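You operate a simulated robot arm through the tools that you are given. There is no shell and no other tool. Be economical: measure what you need, move in short steps, check, and stop when the job is done.

The job below is to be done with a simulated robot arm. You get a single attempt, and the scene is never put back.

JOB
Press the red strap button two times. Close the right table drawer. Put the ticket labelled "wax" from the trestle table top in the big tray. Take the black brush and put it on the middle of the turntable. Take the green block on the trestle table top and put it away on the right end of the wall bench. Take the post on the top of the laminating bench and put it away on the trestle table top. Stack the yellow sandpaper roll from the top of the laminating bench on top of the red sandpaper roll. Stack the carton labelled "pads" from the top of the laminating bench on top of the carton labelled "plugs". Put the wooden block from the top of the laminating bench on the green taped square. Open the right bench drawer, put the orange cloth in the inside of the right bench drawer and shut the drawer again. Take the white block and leave it on top of the teal sanding pad. Any order will do.

The check looks at the end state, three seconds after you hand in, the way a careful person would. Anything else that was tipped, shoved, dropped, spilled or broken makes it a failure. Flat cloth is picked up by pressing the open fingertips on it (5 to 10 N) and closing them slowly along it; thin cloth reads only 2 to 8 mm in the jaws.

ROBOT AND FRAMES
A 7-joint arm with a two-finger parallel gripper on a trunk, on a base that drives. Base frame: it is fixed to the floor where the robot stands at the start and does not move with it; the origin is under the middle of the robot, x ahead of it, y to its left, z up. Units: mm, rad, N and s.
With the tool pointing down near the work surface it reaches from about 300 to 720 mm from the robot's upright axis, wherever it stands. Its first joint turns from -2.897 to 2.897 rad. Places, roughly: big tray (25x33x6 cm) [700, -3000, 900]; black brush (3x3x17 cm) [-2200, -700, 900]; brown carton, white carton, yellow carton [-6000, -2000, 750]; green block (11x5x4 cm) [-3100, -900, 800]; green taped square (28x22 cm) [-7840, -4600, 740]; inside of the right bench drawer [-8100, -1300, 700]; middle of the turntable [-900, 1500, 800]; orange cloth (6x9x4 cm) [-5700, -2000, 800]; post (7x6x22 cm) [-4800, -1400, 900]; red strap button [500, 0, 600]; right bench drawer [-8100, -1400, 700]; right end of the wall bench (38x20 cm) [-7960, -1420, 880]; right table drawer [-1200, -700, 700]; sandpaper roll [-4750, -1250, 750]; teal sanding pad (11x11x7 cm) [-9900, -4800, 800]; ticket [-1500, -750, 750]; trestle table top [-1900, -700, 800]; white block (11x5x4 cm) [-7900, -1400, 900]; wooden block (11x5x5 cm) [-5800, -1800, 800]. Payload 3.43 kg.
The tool frame sits at the grasp point between the pads (the TCP): z along the fingers, y along the line on which they close. The tips reach 34 mm beyond it. Largest opening 128 mm; finger width 24, thickness 12; the body of the gripper, 48 by 130 mm, starts 96 mm behind the TCP.
Orientation is that of the tool frame in the base frame, as [roll, pitch, yaw] about the fixed x, y, z axes, in that order (R = Rz(yaw) Ry(pitch) Rx(roll)). With the fingers straight down and closing along the base's y, the tool's x points along the base's -x, its y along +y and its z along -z.

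CONTROLS
- The arm moves only by the tool play_rows. Its argument "steps" is a list of rows, each an object of numbers (a shift or turn left out is 0, a gripper value left out holds the last): "tx", "ty", "tz": the shift along the tool's x, y, z in mm; "rx", "ry", "rz": the turn, a rotation vector about the tool's x, y, z in rad; "jaw": the finger opening in mm, from 0 to 128. In form: [{"tx": .., "ty": .., "tz": .., "rx": .., "ry": .., "rz": .., "jaw": ..}, ...]. A call has 1 to 20 rows; each row is the pose to reach, as a shift and turn from the pose commanded when the call began, along the tool's axes at that moment. Each row takes 0.2 s and may step no farther than 50 mm and 0.15 rad from the row before; otherwise, or with a gripper value out of range, the whole call is refused. Where a pose cannot be reached the arm comes as near as it can. A force on the tool above 40 N (or 10 N above the force at the start of the call, whichever is more), or a blocked arm, ends the call early, and 0.2 s more pass. Each finger travels about 108 mm/s and halts on what it meets, pressing with about 29 N; the grip force reading is that of the motor and also rises with nothing between the fingers. The clock runs only during rows and for 0.2 s after the last one: add rows that repeat a pose to give the fingers time. It gives the time, the measured TCP pose, the force on the tool (base axes), the opening and the grip force at its end, in the units of the frame above (readings bear some noise), with the torque about the TCP (base axes, N m) and any sound that the robot's microphone picked up.
- Cameras (640 x 400 px; columns grow to the right, rows downward): "scene" is now at [-34.4, 127.8, 1402.5]; the picture's right is [-0.24, -0.97, 0.00], its down [-0.90, 0.22, -0.36] and it looks along [0.35, -0.09, -0.93] (base axes); focal length 214 px, centre (320, 200). "wrist" rides on the gripper at [76, -11, -160] in the tool frame; the picture's right is [0.15, 0.99, 0.00], its down [-0.88, 0.13, -0.46] and it looks along [-0.45, 0.07, 0.89] (tool axes); focal length 234 px, centre (320, 200). There is no depth. A picture from a camera that has moved, and an enlarged one, comes with that camera's place and axes in the base frame and with its lens.
- snapshot(camera): a new picture of that camera. The clock stands still meanwhile.
- slide_trunk(by): slides the trunk up (or, below 0, down) by that many mm; the arm and the scene camera ride with it, the base frame stays. It gives what a move gives, with no picture.
- base_move(legs): drives the robot by 1 to 6 legs, each [ahead, left, turn to the left] in mm, mm and rad, along the robot's own axes; the way and the turn of a leg run together, so that a leg with both is an arc; at most 1500 mm and 3.142 rad a leg. The arm and the cameras ride along, it lands a little off, and it stops where it bumps. It gives what a move gives.
- turn_head(pan, tilt): turns the head with the scene camera to pan (to the left, within 1.501 rad either way) and tilt (down, from -0.506 to 1.204), counted from straight ahead of the robot. It gives what a move gives.
- zoom(camera, box): a new picture of the part [left, top, right, bottom] of that camera's present view, enlarged. The clock stands still meanwhile.
- close_job(): hands the job in; it is judged then, once.

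Work in short steps. Places have to be worked out from the pictures, the camera data and where the tool is seen: move nearer, look again, correct. Check each grasp and each placing, and mend what went wrong. You have 546 turns and 344 pictures in all, those below and enlarged ones among them. Open the gripper and draw the arm clear of the work before you hand the job in, unless the task says otherwise; then end with one line.

The tools are called after "Call:" by a JSON object that holds its "api" and its "payload". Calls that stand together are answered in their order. play_rows: Moves the arm, as the interface text tells. Its arguments: {"type":"object","properties":{"steps":{"type":"array","items":{"type":"object","properties":{"tx":{"type":"number"},"ty":{"type":"number"},"tz":{"type":"number"},"rx":{"type":"number"},"ry":{"type":"number"},"rz":{"type":"number"},"jaw":{"type":"number"}}}}},"required":["steps"]} The other tools are called the same way: slide_trunk (by) slides the trunk up or down; base_move (legs) drives the base; turn_head (pan, tilt) turns the head that bears the scene camera; snapshot (camera) takes a picture; zoom (camera, box) takes an enlarged picture of a part of a camera's view; close_job () hands the job in.

At the start:

```text
clock: 0.0
position: [265.7, -292.5, 1076.6]
orientation: [3.14, -0.004, 3.14]
force: [0.8, -1.2, -0.2]
moment: [-0.01, -0.02, -0.01]
opening: 127.8
gripper_force: 0.0
trunk travel left (down, up): [-150.0, 174.0]
robot x, y, heading: [0.2, 3.6, -0.004]
head pan, tilt: [-0.436, 1.201]
```

scene: 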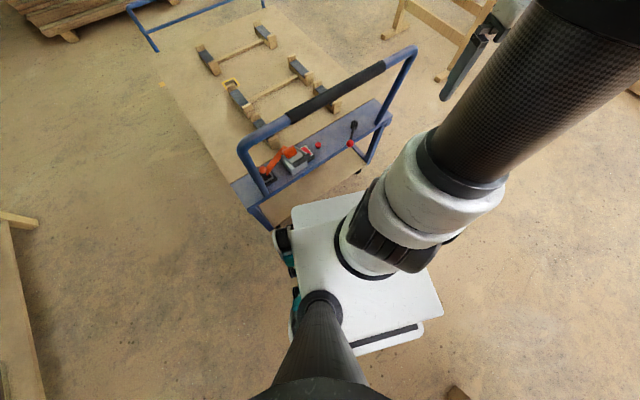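
wrist: 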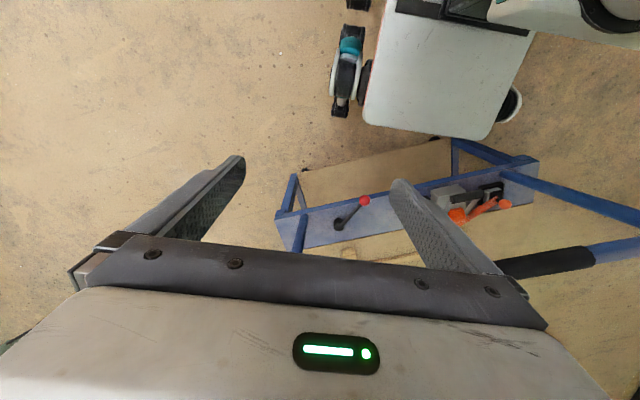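

The cart with a control panel is right ahead. I zoom in on it to identify the strap button.

Call:
{"api": "zoom", "payload": {"camera": "scene", "box": [220, 90, 400, 210]}}

Call:
{"api": "turn_head", "payload": {"pan": 0, "tilt": 0.9}}

Call:
{"api": "snapshot", "payload": {"camera": "scene"}}

```text
3.33 times, centred on (310, 150) of scene
camera zoom: at [-34.4, 127.8, 1402.5], right [-0.24, -0.97, 0.0], down [-0.9, 0.22, -0.36], along [0.35, -0.09, -0.93], focal length 715 px, centre (353, 367)
```

zoom: 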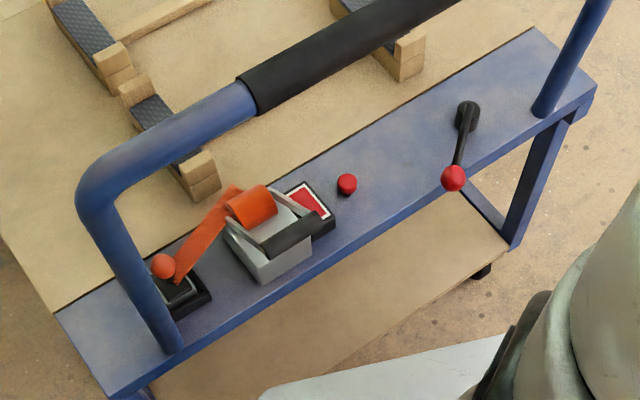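

```text
clock: 0.9
position: [266.5, -293.5, 1078.7]
orientation: [3.138, -0.003, 3.139]
force: [0.1, -0.2, 0.1]
moment: [-0.02, -0.01, 0.0]
opening: 128.1
gripper_force: 0.1
trunk travel left (down, up): [-150.0, 174.0]
robot x, y, heading: [-2.2, 0.6, -0.003]
head pan, tilt: [0.0, 0.901]
```

```text
340 pictures are left
camera scene: at [-13.3, 141.2, 1422.2], right [0.0, -1.0, 0.0], down [-0.78, 0.0, -0.62], along [0.62, 0.0, -0.78], focal length 214 px, centre (320, 200)
```

scene: 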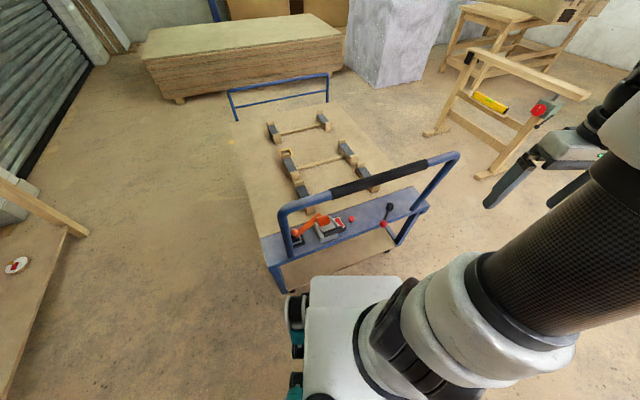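

The panel shows a small red cylinder, a red square plate and a red-ball lever. I zoom closer to tell which is the button.

Call:
{"api": "zoom", "payload": {"camera": "scene", "box": [285, 195, 365, 245]}}

Call:
{"api": "zoom", "payload": {"camera": "wrist", "box": [320, 150, 560, 300]}}

```text
8.00 times, centred on (325, 220) of scene
camera zoom: at [-13.3, 141.2, 1422.2], right [0.0, -1.0, 0.0], down [-0.78, 0.0, -0.62], along [0.62, 0.0, -0.78], focal length 1716 px, centre (280, 40)
```

zoom: 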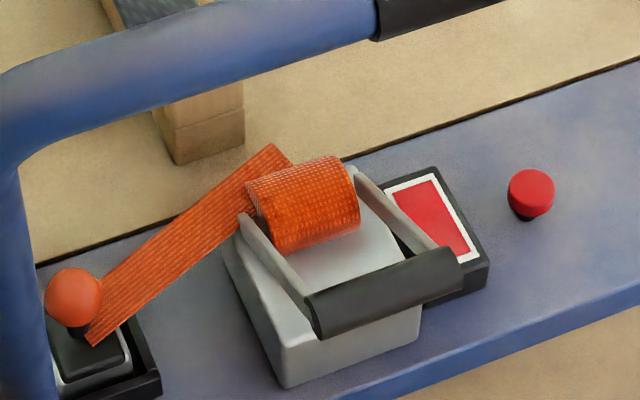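

```text
2.67 times, centred on (440, 225) of wrist
camera zoom: at [190.4, -304.2, 1238.1], right [-0.15, 0.99, 0.0], down [0.88, 0.13, 0.45], along [0.45, 0.07, -0.89], focal length 624 px, centre (0, 133)
```

zoom: 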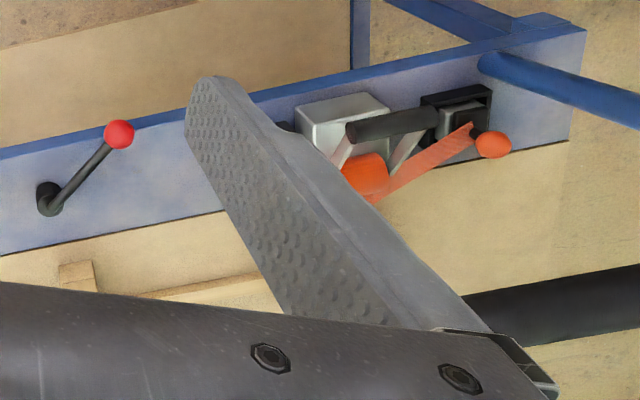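

The handle bar (about z=977) leans over the panel on my side, so I plan to press the button from the cart's left end. First I look around for an overview.

Call:
{"api": "turn_head", "payload": {"pan": 1.3, "tilt": 0.5}}

Call:
{"api": "snapshot", "payload": {"camera": "scene"}}

Call:
{"api": "turn_head", "payload": {"pan": -1.4, "tilt": 0.4}}

Call:
{"api": "snapshot", "payload": {"camera": "scene"}}

```text
clock: 2.4
position: [265.9, -293.0, 1078.2]
orientation: [3.138, -0.003, 3.139]
force: [-0.3, -0.6, -0.2]
moment: [-0.05, -0.02, 0.0]
opening: 127.9
gripper_force: 0.1
trunk travel left (down, up): [-150.0, 174.0]
robot x, y, heading: [-2.5, 4.8, -0.001]
head pan, tilt: [1.3, 0.499]
```

```text
337 pictures are left
camera scene: at [-64.4, 228.9, 1456.0], right [0.96, -0.27, 0.0], down [-0.13, -0.46, -0.88], along [0.24, 0.85, -0.48], focal length 214 px, centre (320, 200)
```

scene: 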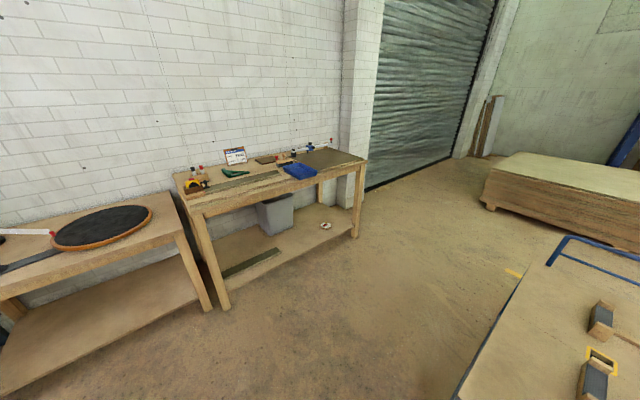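

```text
clock: 4.8
position: [266.1, -292.6, 1078.0]
orientation: [3.138, -0.004, 3.139]
force: [0.1, -0.3, -0.2]
moment: [0.02, 0.01, -0.03]
opening: 127.9
gripper_force: 0.0
trunk travel left (down, up): [-150.0, 174.0]
robot x, y, heading: [0.2, -1.0, -0.001]
head pan, tilt: [-1.4, 0.4]
```

```text
336 pictures are left
camera scene: at [-73.0, 49.9, 1465.2], right [-0.99, -0.17, 0.0], down [-0.07, 0.38, -0.92], along [0.16, -0.91, -0.39], focal length 214 px, centre (320, 200)
```

scene: 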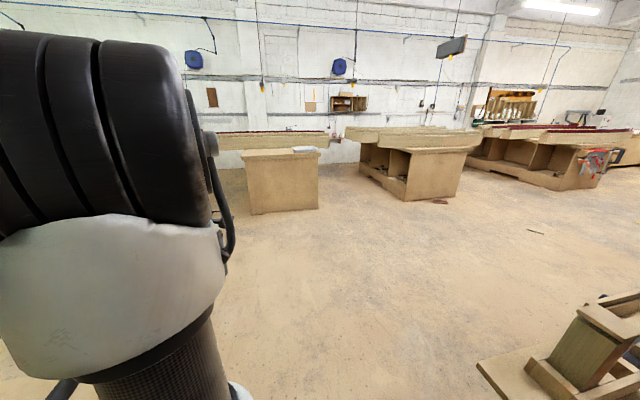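

I raise the arm and swing it to the front before driving.

Call:
{"api": "play_rows", "payload": {"steps": [{"tz": -40}, {"tz": -80}, {"tz": -110, "ty": 30}, {"tz": -110, "ty": 75, "tx": -10}, {"tz": -110, "ty": 120, "tx": -20}, {"tz": -110, "ty": 165, "tx": -35}, {"tz": -110, "ty": 210, "tx": -50}, {"tz": -110, "ty": 255, "tx": -65}, {"tz": -110, "ty": 292, "tx": -80}, {"tz": -110, "ty": 292, "tx": -80}]}}

Call:
{"api": "base_move", "payload": {"legs": [[0, 700, 0]]}}

Call:
{"api": "turn_head", "payload": {"pan": -0.9, "tilt": 0.9}}

Call:
{"api": "snapshot", "payload": {"camera": "scene"}}

```text
clock: 7.0
position: [345.7, -1.7, 1190.5]
orientation: [3.139, -0.001, -3.141]
force: [1.1, 0.2, 0.1]
moment: [-0.02, 0.01, 0.0]
opening: 128.0
gripper_force: 0.0
trunk travel left (down, up): [-150.0, 174.0]
robot x, y, heading: [-2.6, -1.7, 0.001]
head pan, tilt: [-1.4, 0.4]
```

```text
clock: 8.9
position: [341.0, 52.9, 1188.7]
orientation: [3.14, -0.003, 3.136]
force: [0.0, 0.0, -0.1]
moment: [-0.02, 0.02, -0.02]
opening: 128.0
gripper_force: 0.0
trunk travel left (down, up): [-150.0, 174.0]
robot x, y, heading: [-5.6, 55.2, -0.006]
head pan, tilt: [-1.4, 0.4]
stopped in leg 1: the robot was blocked; the commanded pose is now the measured one
```

```text
clock: 9.8
position: [341.5, 52.5, 1186.0]
orientation: [3.138, -0.013, 3.135]
force: [0.1, -1.0, -0.2]
moment: [-0.03, -0.01, 0.0]
opening: 128.0
gripper_force: 0.0
trunk travel left (down, up): [-150.0, 174.0]
robot x, y, heading: [-5.5, 57.5, -0.002]
head pan, tilt: [-0.901, 0.901]
```

```text
335 pictures are left
camera scene: at [-46.7, 122.3, 1448.8], right [-0.85, -0.53, 0.0], down [-0.29, 0.46, -0.84], along [0.45, -0.71, -0.55], focal length 214 px, centre (320, 200)
```

scene: 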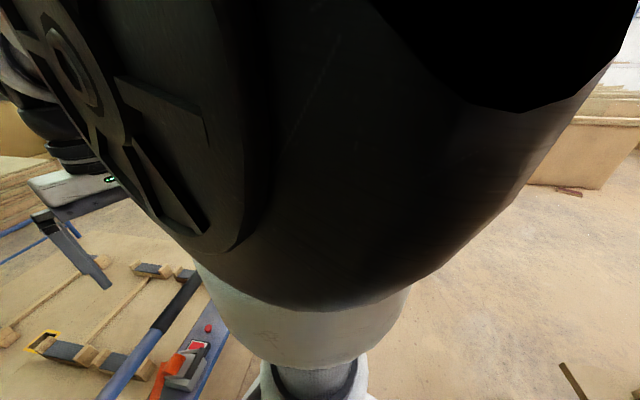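

Something blocked the base, most likely the cart's left leg. I look at it.

Call:
{"api": "turn_head", "payload": {"pan": 0.3, "tilt": 1.2}}

Call:
{"api": "snapshot", "payload": {"camera": "scene"}}

Call:
{"api": "turn_head", "payload": {"pan": 1.5, "tilt": 1.0}}

Call:
{"api": "snapshot", "payload": {"camera": "scene"}}

```text
clock: 11.2
position: [341.7, 53.9, 1185.5]
orientation: [3.138, -0.016, 3.136]
force: [0.1, -0.9, 0.2]
moment: [0.0, 0.0, -0.02]
opening: 127.7
gripper_force: 0.1
trunk travel left (down, up): [-150.0, 174.0]
robot x, y, heading: [-5.7, 52.9, -0.002]
head pan, tilt: [0.3, 1.201]
```

```text
334 pictures are left
camera scene: at [-39.4, 127.6, 1448.3], right [-0.79, -0.61, 0.0], down [-0.34, 0.44, -0.83], along [0.51, -0.66, -0.55], focal length 214 px, centre (320, 200)
```

scene: 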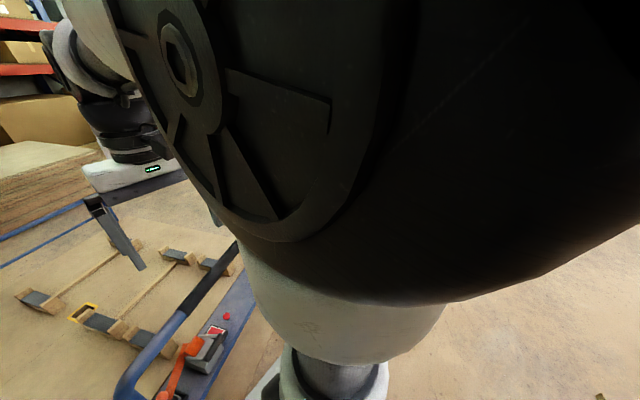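

```text
clock: 12.6
position: [340.7, 52.5, 1185.5]
orientation: [3.133, -0.015, 3.137]
force: [-0.8, 0.7, 1.6]
moment: [0.01, -0.01, 0.0]
opening: 128.0
gripper_force: 0.0
trunk travel left (down, up): [-150.0, 174.0]
robot x, y, heading: [-5.7, 59.4, -0.009]
head pan, tilt: [1.499, 1.0]
```

```text
333 pictures are left
camera scene: at [-38.4, 128.4, 1448.3], right [-0.78, -0.63, 0.0], down [-0.35, 0.43, -0.83], along [0.52, -0.65, -0.55], focal length 214 px, centre (320, 200)
```

scene: 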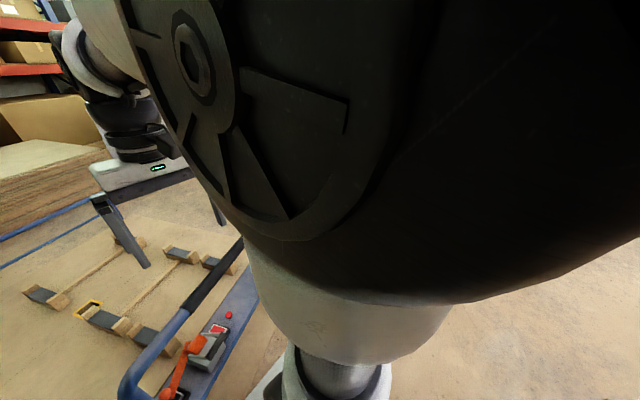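

The arm's elbow presses against the head. I bring the arm back to where it was, which frees the head.

Call:
{"api": "play_rows", "payload": {"steps": [{"ty": -45}, {"ty": -90}, {"ty": -135}, {"ty": -180}, {"ty": -225}, {"ty": -270}, {"ty": -300}, {"ty": -300}]}}

Call:
{"api": "turn_head", "payload": {"pan": 0.5, "tilt": 1.2}}

Call:
{"api": "snapshot", "payload": {"camera": "scene"}}

```text
clock: 14.4
position: [339.4, -247.5, 1187.2]
orientation: [3.138, -0.003, 3.136]
force: [0.2, -0.3, 0.0]
moment: [0.02, 0.02, 0.01]
opening: 127.9
gripper_force: 0.1
trunk travel left (down, up): [-150.0, 174.0]
robot x, y, heading: [-2.8, 57.1, -0.003]
head pan, tilt: [1.499, 1.0]
```

```text
clock: 15.7
position: [339.1, -246.3, 1187.8]
orientation: [3.137, -0.004, 3.137]
force: [-0.1, 0.6, -0.8]
moment: [-0.03, -0.01, 0.01]
opening: 127.8
gripper_force: 0.0
trunk travel left (down, up): [-150.0, 174.0]
robot x, y, heading: [-4.3, 56.6, 0.001]
head pan, tilt: [0.499, 1.201]
```

```text
332 pictures are left
camera scene: at [-44.9, 224.4, 1402.4], right [0.48, -0.88, 0.0], down [-0.82, -0.44, -0.36], along [0.32, 0.17, -0.93], focal length 214 px, centre (320, 200)
```

scene: 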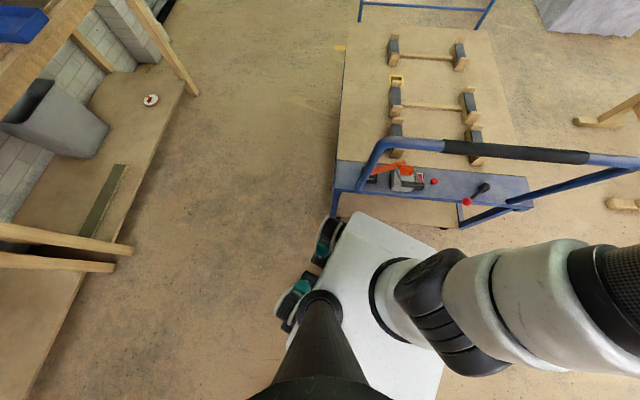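

The robot's front corner is right next to the cart's leg. I back off, go left around the cart, and come alongside its left end so that the button is to my right.

Call:
{"api": "base_move", "payload": {"legs": [[-220, 0, 0], [0, 640, 0], [0, 0, 0.35], [500, 0, 0]]}}

Call:
{"api": "turn_head", "payload": {"pan": -0.9, "tilt": 1.2}}

Call:
{"api": "snapshot", "payload": {"camera": "scene"}}

```text
clock: 27.2
position: [673.5, 680.8, 1187.1]
orientation: [3.138, -0.004, -2.819]
force: [0.7, 0.7, -0.6]
moment: [-0.01, 0.0, 0.01]
opening: 128.0
gripper_force: 0.0
trunk travel left (down, up): [-150.0, 174.0]
robot x, y, heading: [247.3, 856.6, 0.326]
head pan, tilt: [0.499, 1.201]
```

```text
clock: 28.7
position: [674.2, 679.6, 1186.4]
orientation: [3.137, -0.004, -2.819]
force: [0.2, 0.2, -0.5]
moment: [0.03, 0.0, 0.0]
opening: 128.2
gripper_force: 0.0
trunk travel left (down, up): [-150.0, 174.0]
robot x, y, heading: [246.4, 857.9, 0.326]
head pan, tilt: [-0.901, 1.201]
```

```text
331 pictures are left
camera scene: at [167.9, 930.7, 1402.4], right [-0.54, -0.84, 0.0], down [-0.78, 0.51, -0.36], along [0.3, -0.2, -0.93], focal length 214 px, centre (320, 200)
```

scene: 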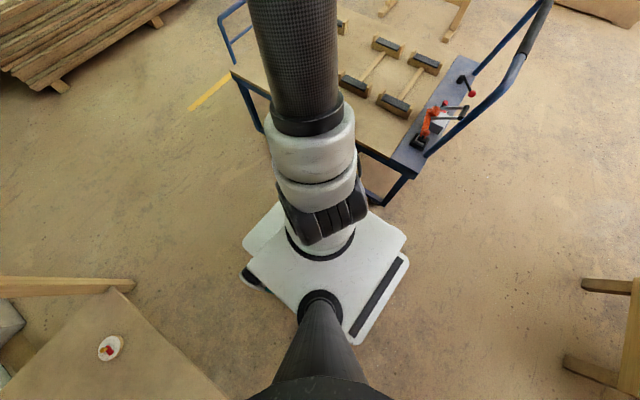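

The cart's end is now to my right. I zoom in on the panel to fix the button's position from this side.

Call:
{"api": "zoom", "payload": {"camera": "scene", "box": [370, 60, 530, 210]}}

Call:
{"api": "turn_head", "payload": {"pan": -1.4, "tilt": 1.0}}

Call:
{"api": "snapshot", "payload": {"camera": "scene"}}

```text
2.67 times, centred on (450, 135) of scene
camera zoom: at [167.9, 930.7, 1402.4], right [-0.54, -0.84, 0.0], down [-0.78, 0.51, -0.36], along [0.3, -0.2, -0.93], focal length 572 px, centre (-27, 373)
```

zoom: 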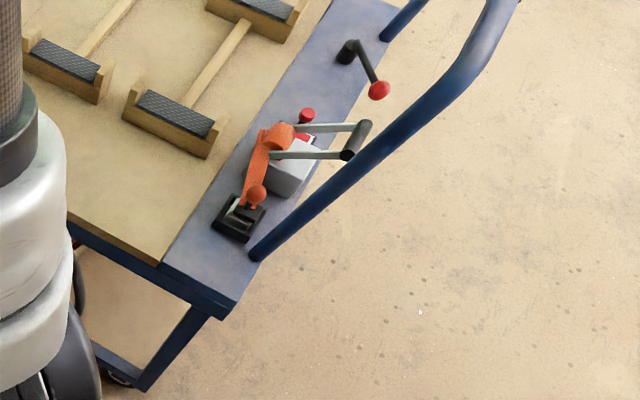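

```text
clock: 29.6
position: [673.5, 680.7, 1187.5]
orientation: [3.137, -0.004, -2.819]
force: [-0.5, 0.0, -0.4]
moment: [0.01, 0.0, 0.0]
opening: 128.0
gripper_force: 0.1
trunk travel left (down, up): [-150.0, 174.0]
robot x, y, heading: [249.0, 855.8, 0.329]
head pan, tilt: [-1.4, 1.0]
```

```text
329 pictures are left
camera scene: at [154.2, 899.8, 1414.9], right [-0.88, -0.48, 0.0], down [-0.4, 0.74, -0.54], along [0.26, -0.47, -0.84], focal length 214 px, centre (320, 200)
```

scene: 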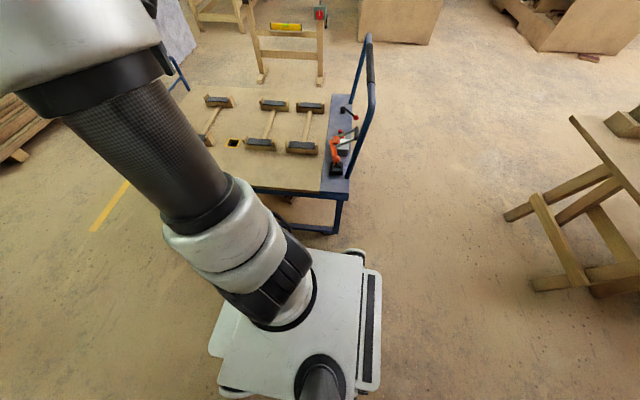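

Triangulated, the button is at about (506, 6, 635), 422 mm in from the cart's left end. I move 110 mm closer sideways and look down at the clearance.

Call:
{"api": "base_move", "payload": {"legs": [[0, -110, 0]]}}

Call:
{"api": "turn_head", "payload": {"pan": -1.45, "tilt": 1.2}}

Call:
{"api": "snapshot", "payload": {"camera": "scene"}}

```text
clock: 31.4
position: [708.4, 575.2, 1187.4]
orientation: [3.137, -0.001, -2.821]
force: [0.1, -0.8, -0.4]
moment: [-0.03, 0.03, 0.01]
opening: 127.9
gripper_force: 0.1
trunk travel left (down, up): [-150.0, 174.0]
robot x, y, heading: [283.5, 753.8, 0.323]
head pan, tilt: [-1.4, 1.0]
```

```text
clock: 32.1
position: [708.4, 574.0, 1188.2]
orientation: [3.139, -0.002, -2.821]
force: [-0.1, -0.6, 0.7]
moment: [-0.05, 0.02, 0.01]
opening: 127.9
gripper_force: 0.1
trunk travel left (down, up): [-150.0, 174.0]
robot x, y, heading: [284.7, 750.5, 0.323]
head pan, tilt: [-1.45, 1.201]
```

```text
328 pictures are left
camera scene: at [180.2, 806.6, 1402.4], right [-0.9, -0.43, 0.0], down [-0.4, 0.84, -0.36], along [0.16, -0.33, -0.93], focal length 214 px, centre (320, 200)
```

scene: 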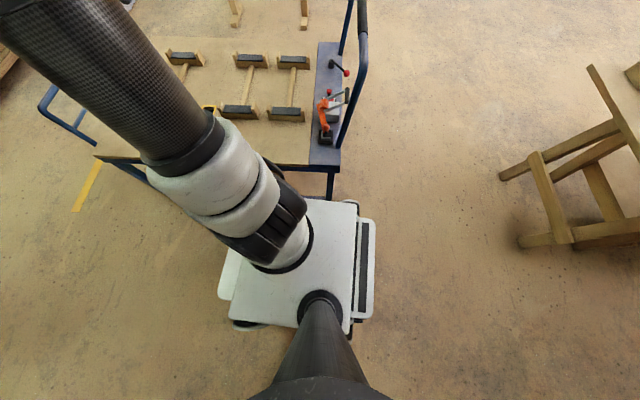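

There's about 55 mm of clearance, so I stay here. I reach over toward the button, closing the jaws, to a point about 250 mm above it, and check how far the arm gets.

Call:
{"api": "play_rows", "payload": {"steps": [{"tx": 26, "ty": -34, "tz": 20, "jaw": 0}, {"tx": 52, "ty": -67, "tz": 40}, {"tx": 79, "ty": -101, "tz": 61}, {"tx": 105, "ty": -135, "tz": 81}, {"tx": 131, "ty": -168, "tz": 102}, {"tx": 158, "ty": -202, "tz": 122}, {"tx": 184, "ty": -236, "tz": 142}, {"tx": 210, "ty": -270, "tz": 163}, {"tx": 237, "ty": -303, "tz": 183}, {"tx": 263, "ty": -337, "tz": 204}, {"tx": 289, "ty": -371, "tz": 224}, {"tx": 316, "ty": -405, "tz": 244}, {"tx": 342, "ty": -440, "tz": 265}, {"tx": 371, "ty": -476, "tz": 285}, {"tx": 371, "ty": -476, "tz": 285}]}}

Call:
{"api": "snapshot", "payload": {"camera": "wrist"}}

Call:
{"api": "snapshot", "payload": {"camera": "scene"}}

```text
refused: row 14 steps farther than a row can; nothing moved
```

```text
327 pictures are left
camera wrist: at [640.2, 541.2, 1348.2], right [-0.45, 0.89, 0.0], down [0.8, 0.4, 0.45], along [0.4, 0.21, -0.89], focal length 234 px, centre (320, 200)
```

wrist: 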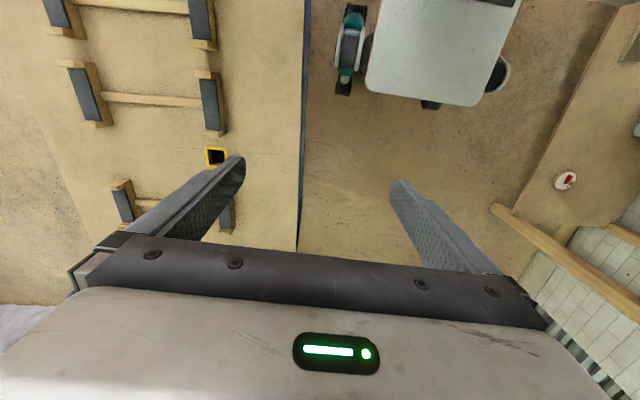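

```text
326 pictures are left
camera scene: at [180.2, 806.6, 1402.4], right [-0.9, -0.43, 0.0], down [-0.4, 0.84, -0.36], along [0.16, -0.33, -0.93], focal length 214 px, centre (320, 200)
```

scene: 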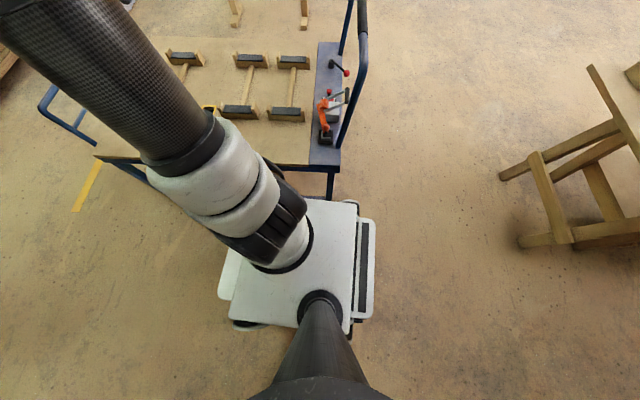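

A step was too long. I repeat it with evenly smaller steps.

Call:
{"api": "play_rows", "payload": {"steps": [{"tx": 25, "ty": -32, "tz": 19, "jaw": 0}, {"tx": 50, "ty": -64, "tz": 38}, {"tx": 75, "ty": -96, "tz": 57}, {"tx": 100, "ty": -128, "tz": 76}, {"tx": 125, "ty": -160, "tz": 95}, {"tx": 150, "ty": -192, "tz": 114}, {"tx": 175, "ty": -224, "tz": 133}, {"tx": 200, "ty": -256, "tz": 152}, {"tx": 225, "ty": -288, "tz": 171}, {"tx": 250, "ty": -320, "tz": 190}, {"tx": 275, "ty": -352, "tz": 209}, {"tx": 300, "ty": -384, "tz": 228}, {"tx": 325, "ty": -416, "tz": 247}, {"tx": 350, "ty": -448, "tz": 266}, {"tx": 371, "ty": -476, "tz": 285}, {"tx": 371, "ty": -476, "tz": 285}]}}

Call:
{"api": "snapshot", "payload": {"camera": "wrist"}}

Call:
{"api": "snapshot", "payload": {"camera": "scene"}}

```text
clock: 35.5
position: [501.3, 79.7, 913.3]
orientation: [3.139, -0.003, -2.82]
force: [-0.3, -0.1, 0.5]
moment: [0.01, 0.02, -0.03]
opening: 0.0
gripper_force: 29.0
out of reach, approached as far as the arm can: row 13, 14, 15, 16
trunk travel left (down, up): [-150.0, 174.0]
robot x, y, heading: [288.0, 752.5, 0.321]
head pan, tilt: [-1.45, 1.201]
```

```text
325 pictures are left
camera wrist: at [433.9, 45.1, 1073.0], right [-0.45, 0.89, 0.0], down [0.8, 0.4, 0.45], along [0.4, 0.21, -0.89], focal length 234 px, centre (320, 200)
```

wrist: 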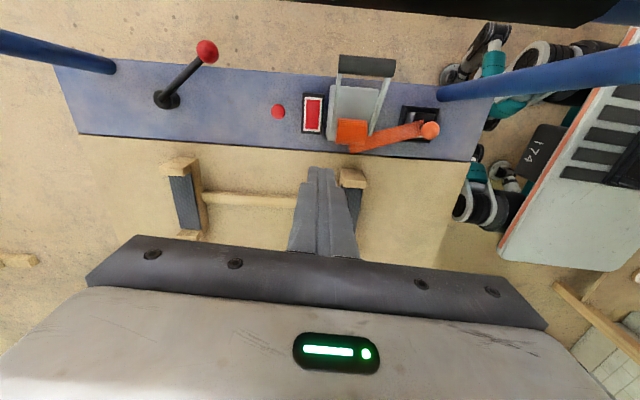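

```text
324 pictures are left
camera scene: at [180.2, 806.8, 1402.4], right [-0.9, -0.43, 0.0], down [-0.4, 0.84, -0.36], along [0.16, -0.33, -0.93], focal length 214 px, centre (320, 200)
```

scene: 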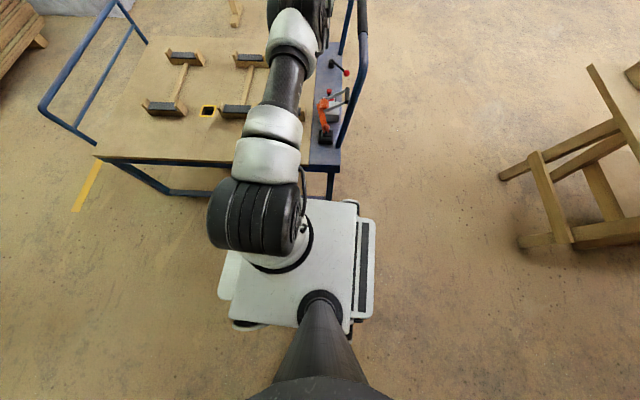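

The picture is clear: the button is at (508, 4, 635), and the reach limit is about 705 mm. I move 45 mm closer to the cart; the tool is well above everything.

Call:
{"api": "base_move", "payload": {"legs": [[0, -45, 0]]}}

```text
clock: 36.6
position: [515.8, 36.6, 912.7]
orientation: [3.138, -0.004, -2.82]
force: [-1.1, 0.1, 0.5]
moment: [-0.03, 0.02, -0.04]
opening: 0.2
gripper_force: 29.1
trunk travel left (down, up): [-150.0, 174.0]
robot x, y, heading: [297.3, 709.8, 0.323]
head pan, tilt: [-1.45, 1.201]
```

I tilt the tool outward by 0.25 rad and lower it to about 25 mm above the button.

Call:
{"api": "play_rows", "payload": {"steps": [{"tx": 10, "ty": -10, "tz": 10, "rx": 0.125}, {"tx": 19, "ty": -19, "tz": 30, "rx": 0.25}, {"tx": 19, "ty": -19, "tz": 70, "rx": 0.25}, {"tx": 19, "ty": -19, "tz": 110, "rx": 0.25}, {"tx": 19, "ty": -19, "tz": 150, "rx": 0.25}, {"tx": 19, "ty": -19, "tz": 190, "rx": 0.25}, {"tx": 19, "ty": -19, "tz": 215, "rx": 0.25}, {"tx": 19, "ty": -19, "tz": 215, "rx": 0.25}]}}

Call:
{"api": "snapshot", "payload": {"camera": "wrist"}}

```text
clock: 37.6
position: [508.5, 4.0, 829.7]
orientation: [-2.864, -0.011, -2.814]
force: [5.9, 0.8, 12.6]
moment: [-0.11, 2.11, -0.2]
opening: 0.0
gripper_force: 29.4
trunk travel left (down, up): [-150.0, 174.0]
robot x, y, heading: [304.3, 710.1, 0.326]
head pan, tilt: [-1.45, 1.201]
stopped in row 4: the force on the tool passed its limit at 57 N (the readings are from after the stop); the commanded pose is now the measured one
```

```text
323 pictures are left
camera wrist: at [428.3, 12.8, 988.6], right [-0.45, 0.85, -0.27], down [0.76, 0.52, 0.39], along [0.47, -0.03, -0.88], focal length 234 px, centre (320, 200)
```

wrist: 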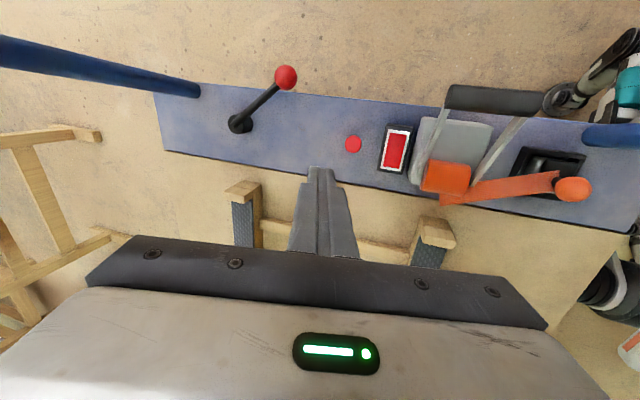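

The hand's camera side has hit the handle bar. I back up along the tool and turn the tool a quarter turn, so the camera points toward the robot instead of the bar.

Call:
{"api": "play_rows", "payload": {"steps": [{"tz": -45}, {"tz": -90}, {"tz": -130}, {"tz": -130, "rz": 0.14}, {"tz": -130, "rz": 0.28}, {"tz": -130, "rz": 0.42}, {"tz": -130, "rz": 0.56}, {"tz": -130, "rz": 0.7}, {"tz": -130, "rz": 0.84}, {"tz": -130, "rz": 0.98}, {"tz": -130, "rz": 1.12}, {"tz": -130, "rz": 1.26}, {"tz": -130, "rz": 1.4}, {"tz": -130, "rz": 1.54}, {"tz": -130, "rz": 1.54}]}}

Call:
{"api": "snapshot", "payload": {"camera": "wrist"}}

```text
clock: 40.8
position: [497.1, 39.6, 951.0]
orientation: [-3.122, 0.268, 1.929]
force: [-0.3, 0.6, 0.9]
moment: [0.03, -0.02, 0.03]
opening: 0.0
gripper_force: 28.6
trunk travel left (down, up): [-150.0, 174.0]
robot x, y, heading: [300.8, 708.9, 0.317]
head pan, tilt: [-1.45, 1.201]
```

```text
322 pictures are left
camera wrist: at [448.7, 144.7, 1086.0], right [0.88, 0.47, -0.06], down [0.39, -0.63, 0.67], along [0.28, -0.61, -0.74], focal length 234 px, centre (320, 200)
```

wrist: 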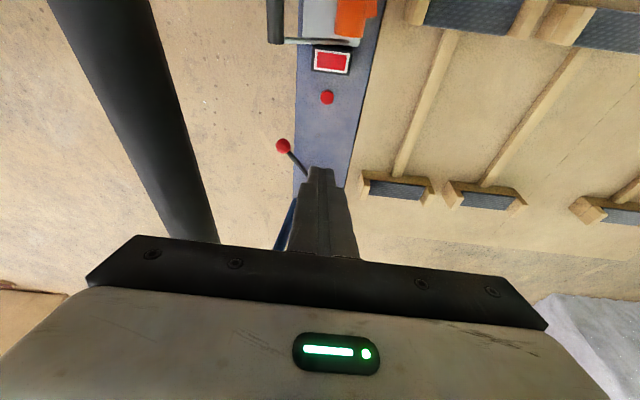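

The button is confirmed at about (508, 5, 635). I lean the hand away from the bar, toward the deck, by 0.25 rad and descend to about 25 mm above the button.

Call:
{"api": "play_rows", "payload": {"steps": [{"ty": 6, "rx": 0.125}, {"ty": 11, "tz": 10, "rx": 0.25}, {"tx": 7, "ty": 11, "tz": 50, "rx": 0.25}, {"tx": 14, "ty": 11, "tz": 92, "rx": 0.25}, {"tx": 21, "ty": 11, "tz": 134, "rx": 0.25}, {"tx": 28, "ty": 11, "tz": 176, "rx": 0.25}, {"tx": 35, "ty": 11, "tz": 218, "rx": 0.25}, {"tx": 41.5, "ty": 11.6, "tz": 257, "rx": 0.25}, {"tx": 41.5, "ty": 11.6, "tz": 257, "rx": 0.25}]}}

Call:
{"api": "snapshot", "payload": {"camera": "wrist"}}

Call:
{"api": "snapshot", "payload": {"camera": "scene"}}

```text
clock: 42.8
position: [512.3, 12.9, 692.4]
orientation: [-2.872, 0.27, 1.931]
force: [0.4, -0.9, 0.4]
moment: [0.0, 0.01, 0.0]
opening: 0.1
gripper_force: 29.1
trunk travel left (down, up): [-150.0, 174.0]
robot x, y, heading: [300.0, 706.9, 0.323]
head pan, tilt: [-1.45, 1.201]
```

```text
321 pictures are left
camera wrist: at [501.0, 132.3, 824.4], right [0.87, 0.4, -0.29], down [0.49, -0.61, 0.62], along [0.07, -0.69, -0.72], focal length 234 px, centre (320, 200)
```

wrist: 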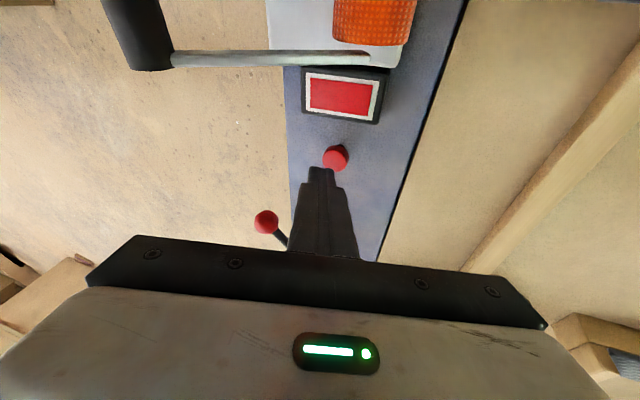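

```text
320 pictures are left
camera scene: at [194.5, 763.7, 1402.4], right [-0.9, -0.43, 0.0], down [-0.4, 0.84, -0.36], along [0.16, -0.33, -0.93], focal length 214 px, centre (320, 200)
```

scene: 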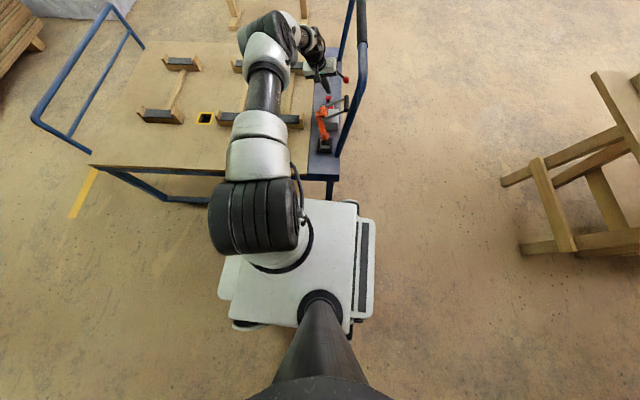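

The fingertip is just above the button, about 7 mm off. I correct that and press slowly downward.

Call:
{"api": "play_rows", "payload": {"steps": [{"tx": 4.4, "ty": 4.4, "tz": -2.5}, {"tx": 7.0, "ty": 7.0, "tz": 6.8}, {"tx": 8.4, "ty": 8.3, "tz": 11.4}, {"tx": 9.7, "ty": 9.5, "tz": 16.1}, {"tx": 10.5, "ty": 10.3, "tz": 18.9}, {"tx": 11.3, "ty": 11.1, "tz": 21.7}]}}

Call:
{"api": "snapshot", "payload": {"camera": "wrist"}}

```text
clock: 44.2
position: [516.2, 19.8, 666.8]
orientation: [-2.873, 0.267, 1.931]
force: [0.0, -0.7, 0.3]
moment: [0.01, -0.02, 0.0]
opening: 0.2
gripper_force: 29.1
trunk travel left (down, up): [-150.0, 174.0]
robot x, y, heading: [301.5, 707.1, 0.321]
head pan, tilt: [-1.45, 1.201]
```

```text
319 pictures are left
camera wrist: at [505.5, 140.3, 798.2], right [0.87, 0.4, -0.29], down [0.49, -0.61, 0.62], along [0.07, -0.69, -0.72], focal length 234 px, centre (320, 200)
```

wrist: 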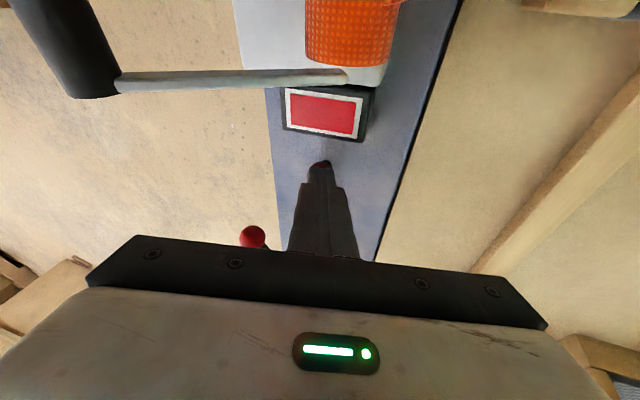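

Well centred over the button. I continue down in small steps to press it.

Call:
{"api": "play_rows", "payload": {"steps": [{"tx": 1.06, "ty": 1.03, "tz": 3.7}, {"tx": 2.12, "ty": 2.06, "tz": 7.4}, {"tx": 2.65, "ty": 2.57, "tz": 9.3}, {"tx": 3.2, "ty": 3.1, "tz": 11.1}, {"tx": 3.7, "ty": 3.6, "tz": 13}, {"tx": 4.2, "ty": 4.1, "tz": 14.9}, {"tx": 4.8, "ty": 4.6, "tz": 16.7}]}}

```text
clock: 45.8
position: [516.2, 20.1, 654.5]
orientation: [-2.871, 0.275, 1.933]
force: [-1.1, 19.7, 34.4]
moment: [0.36, 0.14, -0.08]
opening: 0.1
gripper_force: 29.2
trunk travel left (down, up): [-150.0, 174.0]
robot x, y, heading: [299.7, 714.3, 0.316]
head pan, tilt: [-1.45, 1.201]
heard: click
```

A click was heard. I back off about 18 mm and press a second time.

Call:
{"api": "play_rows", "payload": {"steps": [{"tx": -2.12, "ty": -2.06, "tz": -7.4}, {"tx": -4.8, "ty": -4.6, "tz": -16.7}, {"tx": -4.8, "ty": -4.6, "tz": -16.7}]}}

Call:
{"api": "snapshot", "payload": {"camera": "wrist"}}

```text
clock: 46.6
position: [513.9, 21.6, 666.2]
orientation: [-2.874, 0.267, 1.93]
force: [-0.7, 0.3, -0.4]
moment: [-0.01, 0.0, -0.01]
opening: 0.2
gripper_force: 29.1
trunk travel left (down, up): [-150.0, 174.0]
robot x, y, heading: [296.9, 707.4, 0.325]
head pan, tilt: [-1.45, 1.201]
```

```text
318 pictures are left
camera wrist: at [504.6, 140.0, 797.9], right [0.87, 0.4, -0.29], down [0.49, -0.61, 0.62], along [0.07, -0.68, -0.73], focal length 234 px, centre (320, 200)
```

wrist: 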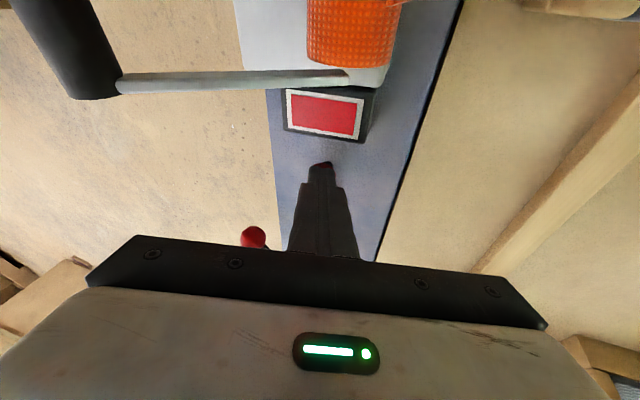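

Call:
{"api": "play_rows", "payload": {"steps": [{"tx": 1.06, "ty": 1.03, "tz": 3.7}, {"tx": 2.12, "ty": 2.06, "tz": 7.4}, {"tx": 2.65, "ty": 2.57, "tz": 9.3}, {"tx": 3.2, "ty": 3.1, "tz": 11.1}, {"tx": 3.7, "ty": 3.6, "tz": 13}, {"tx": 4.2, "ty": 4.1, "tz": 14.9}, {"tx": 4.8, "ty": 4.6, "tz": 16.7}]}}

```text
clock: 48.4
position: [514.5, 19.7, 655.3]
orientation: [-2.869, 0.277, 1.933]
force: [-3.0, 18.9, 23.8]
moment: [0.44, 0.1, -0.04]
opening: 0.1
gripper_force: 28.5
trunk travel left (down, up): [-150.0, 174.0]
robot x, y, heading: [301.1, 714.3, 0.326]
head pan, tilt: [-1.45, 1.201]
heard: click
stopped in row 7: the force on the tool passed its limit at 41 N (the readings are from after the stop); the commanded pose is now the measured one
```

Second click heard. I retreat along the tool axis, up and away from the bar.

Call:
{"api": "play_rows", "payload": {"steps": [{"tz": -20}, {"tz": -60}, {"tz": -105}, {"tz": -150}, {"tz": -195}, {"tz": -240}, {"tz": -285}, {"tz": -330}, {"tz": -375}, {"tz": -420}, {"tz": -465}, {"tz": -510}, {"tz": -510, "rx": -0.125}, {"tz": -510, "rx": -0.25}, {"tz": -510, "rx": -0.25}]}}

Call:
{"api": "snapshot", "payload": {"camera": "scene"}}

```text
clock: 51.6
position: [596.7, 190.3, 1126.1]
orientation: [-3.122, 0.273, 1.933]
force: [-0.9, -0.2, -0.4]
moment: [0.0, 0.0, -0.01]
opening: 0.2
gripper_force: 28.4
trunk travel left (down, up): [-150.0, 174.0]
robot x, y, heading: [296.8, 709.2, 0.322]
head pan, tilt: [-1.45, 1.201]
```

```text
317 pictures are left
camera scene: at [194.3, 763.9, 1402.4], right [-0.9, -0.43, 0.0], down [-0.4, 0.84, -0.36], along [0.16, -0.33, -0.93], focal length 214 px, centre (320, 200)
```

scene: 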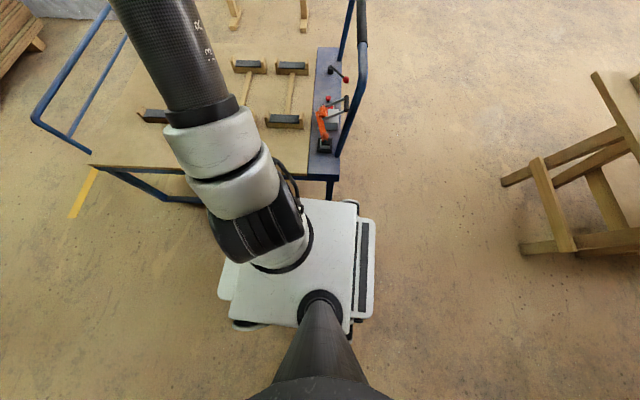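

The button is done. I move away from the cart, square up, and back toward the trestle table to survey it.

Call:
{"api": "base_move", "payload": {"legs": [[0, 150, 0], [0, 0, -0.325], [-500, 0, 0]]}}

Call:
{"api": "turn_head", "payload": {"pan": -1.5, "tilt": 0.5}}

Call:
{"api": "snapshot", "payload": {"camera": "scene"}}

```text
clock: 57.2
position: [-121.2, 269.7, 1125.9]
orientation: [-3.121, 0.273, 1.605]
force: [-0.3, -0.7, 0.0]
moment: [-0.01, 0.01, 0.0]
opening: 0.1
gripper_force: 28.9
trunk travel left (down, up): [-150.0, 174.0]
robot x, y, heading: [-235.8, 855.6, -0.001]
head pan, tilt: [-1.45, 1.201]
```

```text
clock: 58.3
position: [-121.1, 269.3, 1126.1]
orientation: [-3.121, 0.273, 1.604]
force: [-0.6, 1.2, 0.0]
moment: [-0.02, 0.01, 0.02]
opening: 0.0
gripper_force: 29.4
trunk travel left (down, up): [-150.0, 174.0]
robot x, y, heading: [-235.8, 856.4, -0.012]
head pan, tilt: [-1.499, 0.499]
```

```text
316 pictures are left
camera scene: at [-318.2, 906.3, 1456.0], right [-1.0, -0.07, 0.0], down [-0.03, 0.48, -0.88], along [0.06, -0.88, -0.48], focal length 214 px, centre (320, 200)
```

scene: 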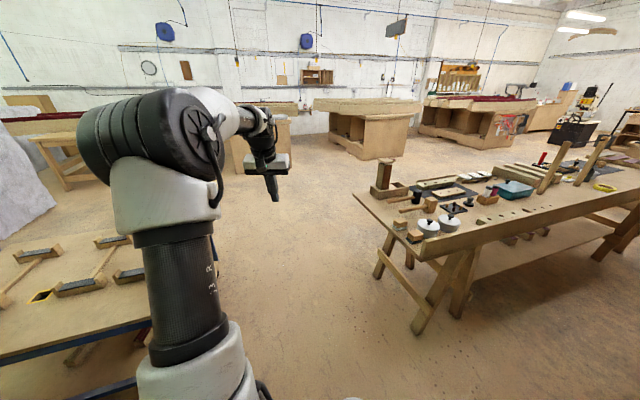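

The trestle table is in view. I zoom in on its top.

Call:
{"api": "zoom", "payload": {"camera": "scene", "box": [350, 150, 500, 250]}}

Call:
{"api": "zoom", "payload": {"camera": "scene", "box": [470, 110, 640, 220]}}

```text
4.00 times, centred on (425, 200) of scene
camera zoom: at [-318.2, 906.3, 1456.0], right [-1.0, -0.07, 0.0], down [-0.03, 0.48, -0.88], along [0.06, -0.88, -0.48], focal length 858 px, centre (-100, 200)
```

zoom: 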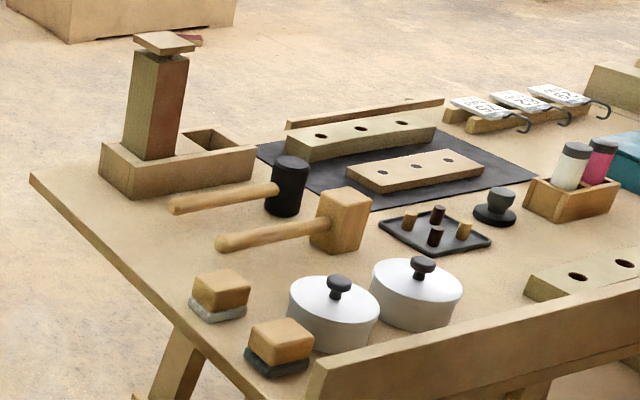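

```text
3.64 times, centred on (555, 165) of scene
camera zoom: at [-318.2, 906.3, 1456.0], right [-1.0, -0.07, 0.0], down [-0.03, 0.48, -0.88], along [0.06, -0.88, -0.48], focal length 780 px, centre (-534, 327)
```

zoom: 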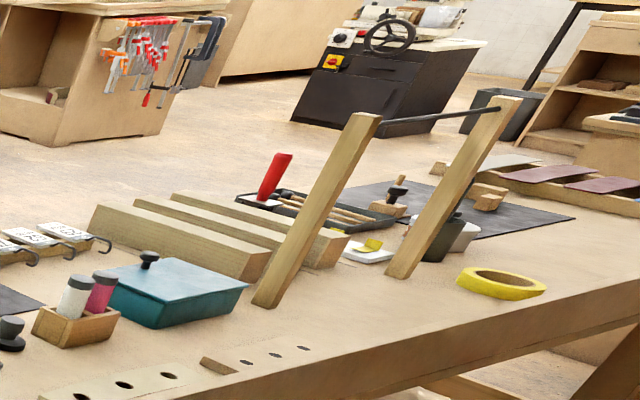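

The drawer is on the table's far side, so I drive around the table's near end between it and the cart.

Call:
{"api": "base_move", "payload": {"legs": [[146, 0, 0], [0, -1400, 0], [0, -650, 0]]}}

Call:
{"api": "turn_head", "payload": {"pan": 1.5, "tilt": 0.5}}

Call:
{"api": "snapshot", "payload": {"camera": "scene"}}

Call:
{"api": "turn_head", "payload": {"pan": -1.5, "tilt": 0.4}}

Call:
{"api": "snapshot", "payload": {"camera": "scene"}}

```text
clock: 79.2
position: [17.6, -1791.2, 1126.1]
orientation: [-3.12, 0.274, 1.607]
force: [-0.1, -1.1, -0.7]
moment: [0.01, -0.03, 0.01]
opening: 0.0
gripper_force: 28.9
trunk travel left (down, up): [-150.0, 174.0]
robot x, y, heading: [-102.8, -1201.6, -0.002]
head pan, tilt: [-1.499, 0.499]
```

```text
clock: 81.8
position: [18.0, -1791.3, 1125.9]
orientation: [-3.118, 0.274, 1.607]
force: [0.2, -0.6, 0.2]
moment: [-0.01, 0.01, 0.02]
opening: 0.2
gripper_force: 29.1
trunk travel left (down, up): [-150.0, 174.0]
robot x, y, heading: [-99.8, -1205.6, -0.003]
head pan, tilt: [1.499, 0.499]
```

```text
313 pictures are left
camera scene: at [-181.2, -973.1, 1456.1], right [1.0, -0.07, 0.0], down [-0.03, -0.48, -0.88], along [0.06, 0.88, -0.48], focal length 214 px, centre (320, 200)
```

scene: 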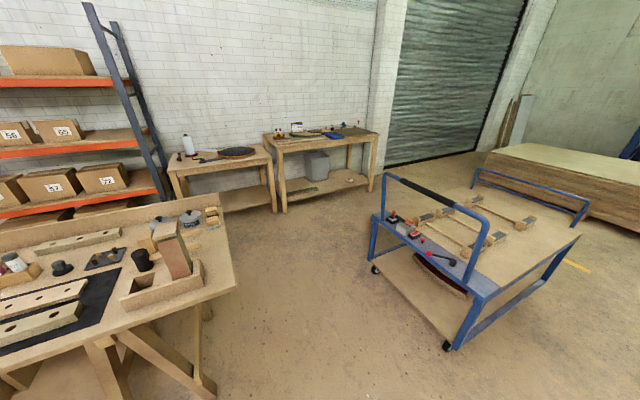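

```text
clock: 84.5
position: [18.2, -1791.1, 1125.9]
orientation: [-3.121, 0.275, 1.608]
force: [0.0, 0.2, 0.4]
moment: [0.02, 0.01, -0.01]
opening: 0.0
gripper_force: 28.6
trunk travel left (down, up): [-150.0, 174.0]
robot x, y, heading: [-98.5, -1201.7, 0.006]
head pan, tilt: [-1.499, 0.4]
```

```text
312 pictures are left
camera scene: at [-181.2, -1156.3, 1465.2], right [-1.0, -0.07, 0.0], down [-0.03, 0.39, -0.92], along [0.07, -0.92, -0.39], focal length 214 px, centre (320, 200)
```

scene: 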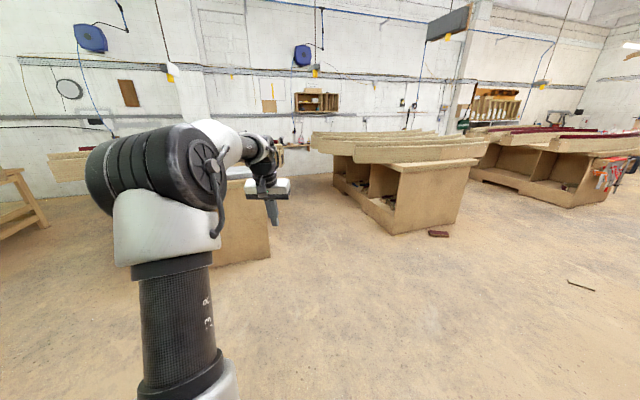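

I continue to the far side, turn so that the table lies on my right, and look at the drawer.

Call:
{"api": "base_move", "payload": {"legs": [[0, -400, 0], [0, 0, -2.747], [650, -250, 0]]}}

Call:
{"api": "turn_head", "payload": {"pan": -1.0, "tilt": 0.7}}

Call:
{"api": "snapshot", "payload": {"camera": "scene"}}

```text
clock: 99.0
position: [-1111.7, -1092.3, 1126.0]
orientation: [-3.121, 0.273, -1.166]
force: [-0.1, 0.5, -0.5]
moment: [0.0, -0.01, 0.01]
opening: 0.0
gripper_force: 29.1
trunk travel left (down, up): [-150.0, 174.0]
robot x, y, heading: [-789.7, -1597.4, -2.773]
head pan, tilt: [-1.499, 0.4]
```

```text
clock: 99.9
position: [-1111.8, -1092.3, 1125.5]
orientation: [-3.121, 0.274, -1.166]
force: [0.2, -0.1, 0.8]
moment: [0.01, -0.04, 0.0]
opening: 0.2
gripper_force: 28.9
trunk travel left (down, up): [-150.0, 174.0]
robot x, y, heading: [-788.9, -1595.7, -2.775]
head pan, tilt: [-1.0, 0.7]
```

```text
311 pictures are left
camera scene: at [-724.1, -1643.7, 1438.4], right [0.59, 0.81, 0.0], down [0.52, -0.38, -0.77], along [-0.62, 0.45, -0.64], focal length 214 px, centre (320, 200)
```

scene: 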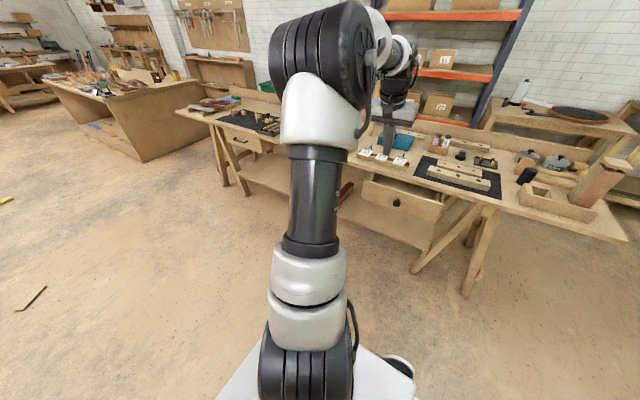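

The right drawer stands open. I zoom in on it and on the tickets.

Call:
{"api": "zoom", "payload": {"camera": "scene", "box": [340, 130, 480, 240]}}

Call:
{"api": "zoom", "payload": {"camera": "scene", "box": [180, 70, 300, 160]}}

Call:
{"api": "snapshot", "payload": {"camera": "wrist"}}

```text
3.64 times, centred on (410, 185) of scene
camera zoom: at [-724.1, -1643.7, 1438.4], right [0.59, 0.81, 0.0], down [0.52, -0.38, -0.77], along [-0.62, 0.45, -0.64], focal length 780 px, centre (-7, 254)
```

zoom: 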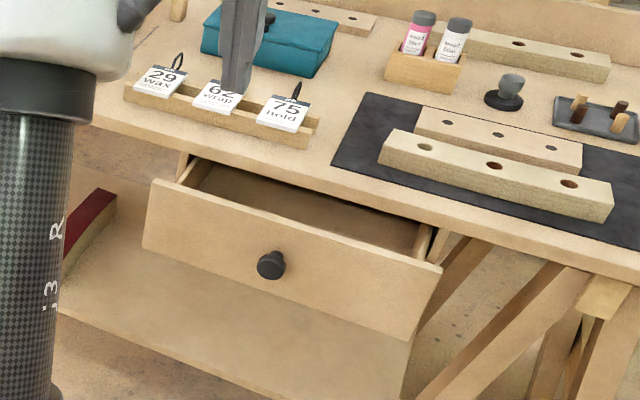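

```text
4.44 times, centred on (240, 115) of scene
camera zoom: at [-724.1, -1643.7, 1438.4], right [0.59, 0.81, 0.0], down [0.52, -0.38, -0.77], along [-0.62, 0.45, -0.64], focal length 953 px, centre (676, 578)
```

zoom: 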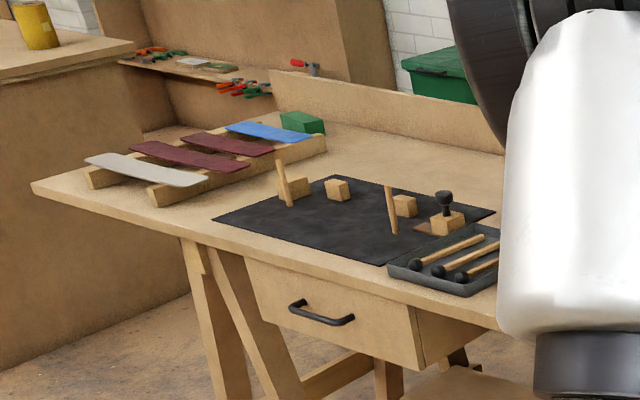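

```text
308 pictures are left
camera wrist: at [-1057.9, -1195.1, 1259.9], right [-0.86, -0.51, -0.06], down [-0.41, 0.61, 0.67], along [-0.31, 0.6, -0.74], focal length 234 px, centre (320, 200)
```

wrist: 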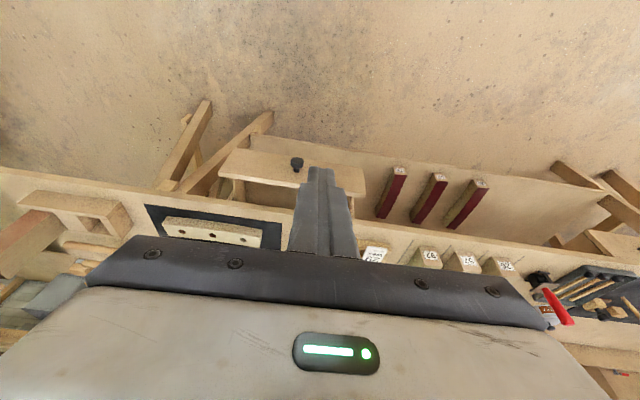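

The knob is triangulated at (-1165, -837, 724), the drawer is about 150 mm open, and the wax ticket is no. 29 at the left of the rack. I move 320 mm nearer to the table.

Call:
{"api": "base_move", "payload": {"legs": [[0, -320, 0.04]]}}

```text
clock: 103.5
position: [-1254.3, -809.4, 1126.8]
orientation: [-3.12, 0.273, -1.123]
force: [-0.1, -0.1, 1.2]
moment: [0.02, -0.01, 0.0]
opening: 0.0
gripper_force: 29.0
trunk travel left (down, up): [-150.0, 174.0]
robot x, y, heading: [-911.0, -1300.1, -2.73]
head pan, tilt: [-1.0, 0.7]
```

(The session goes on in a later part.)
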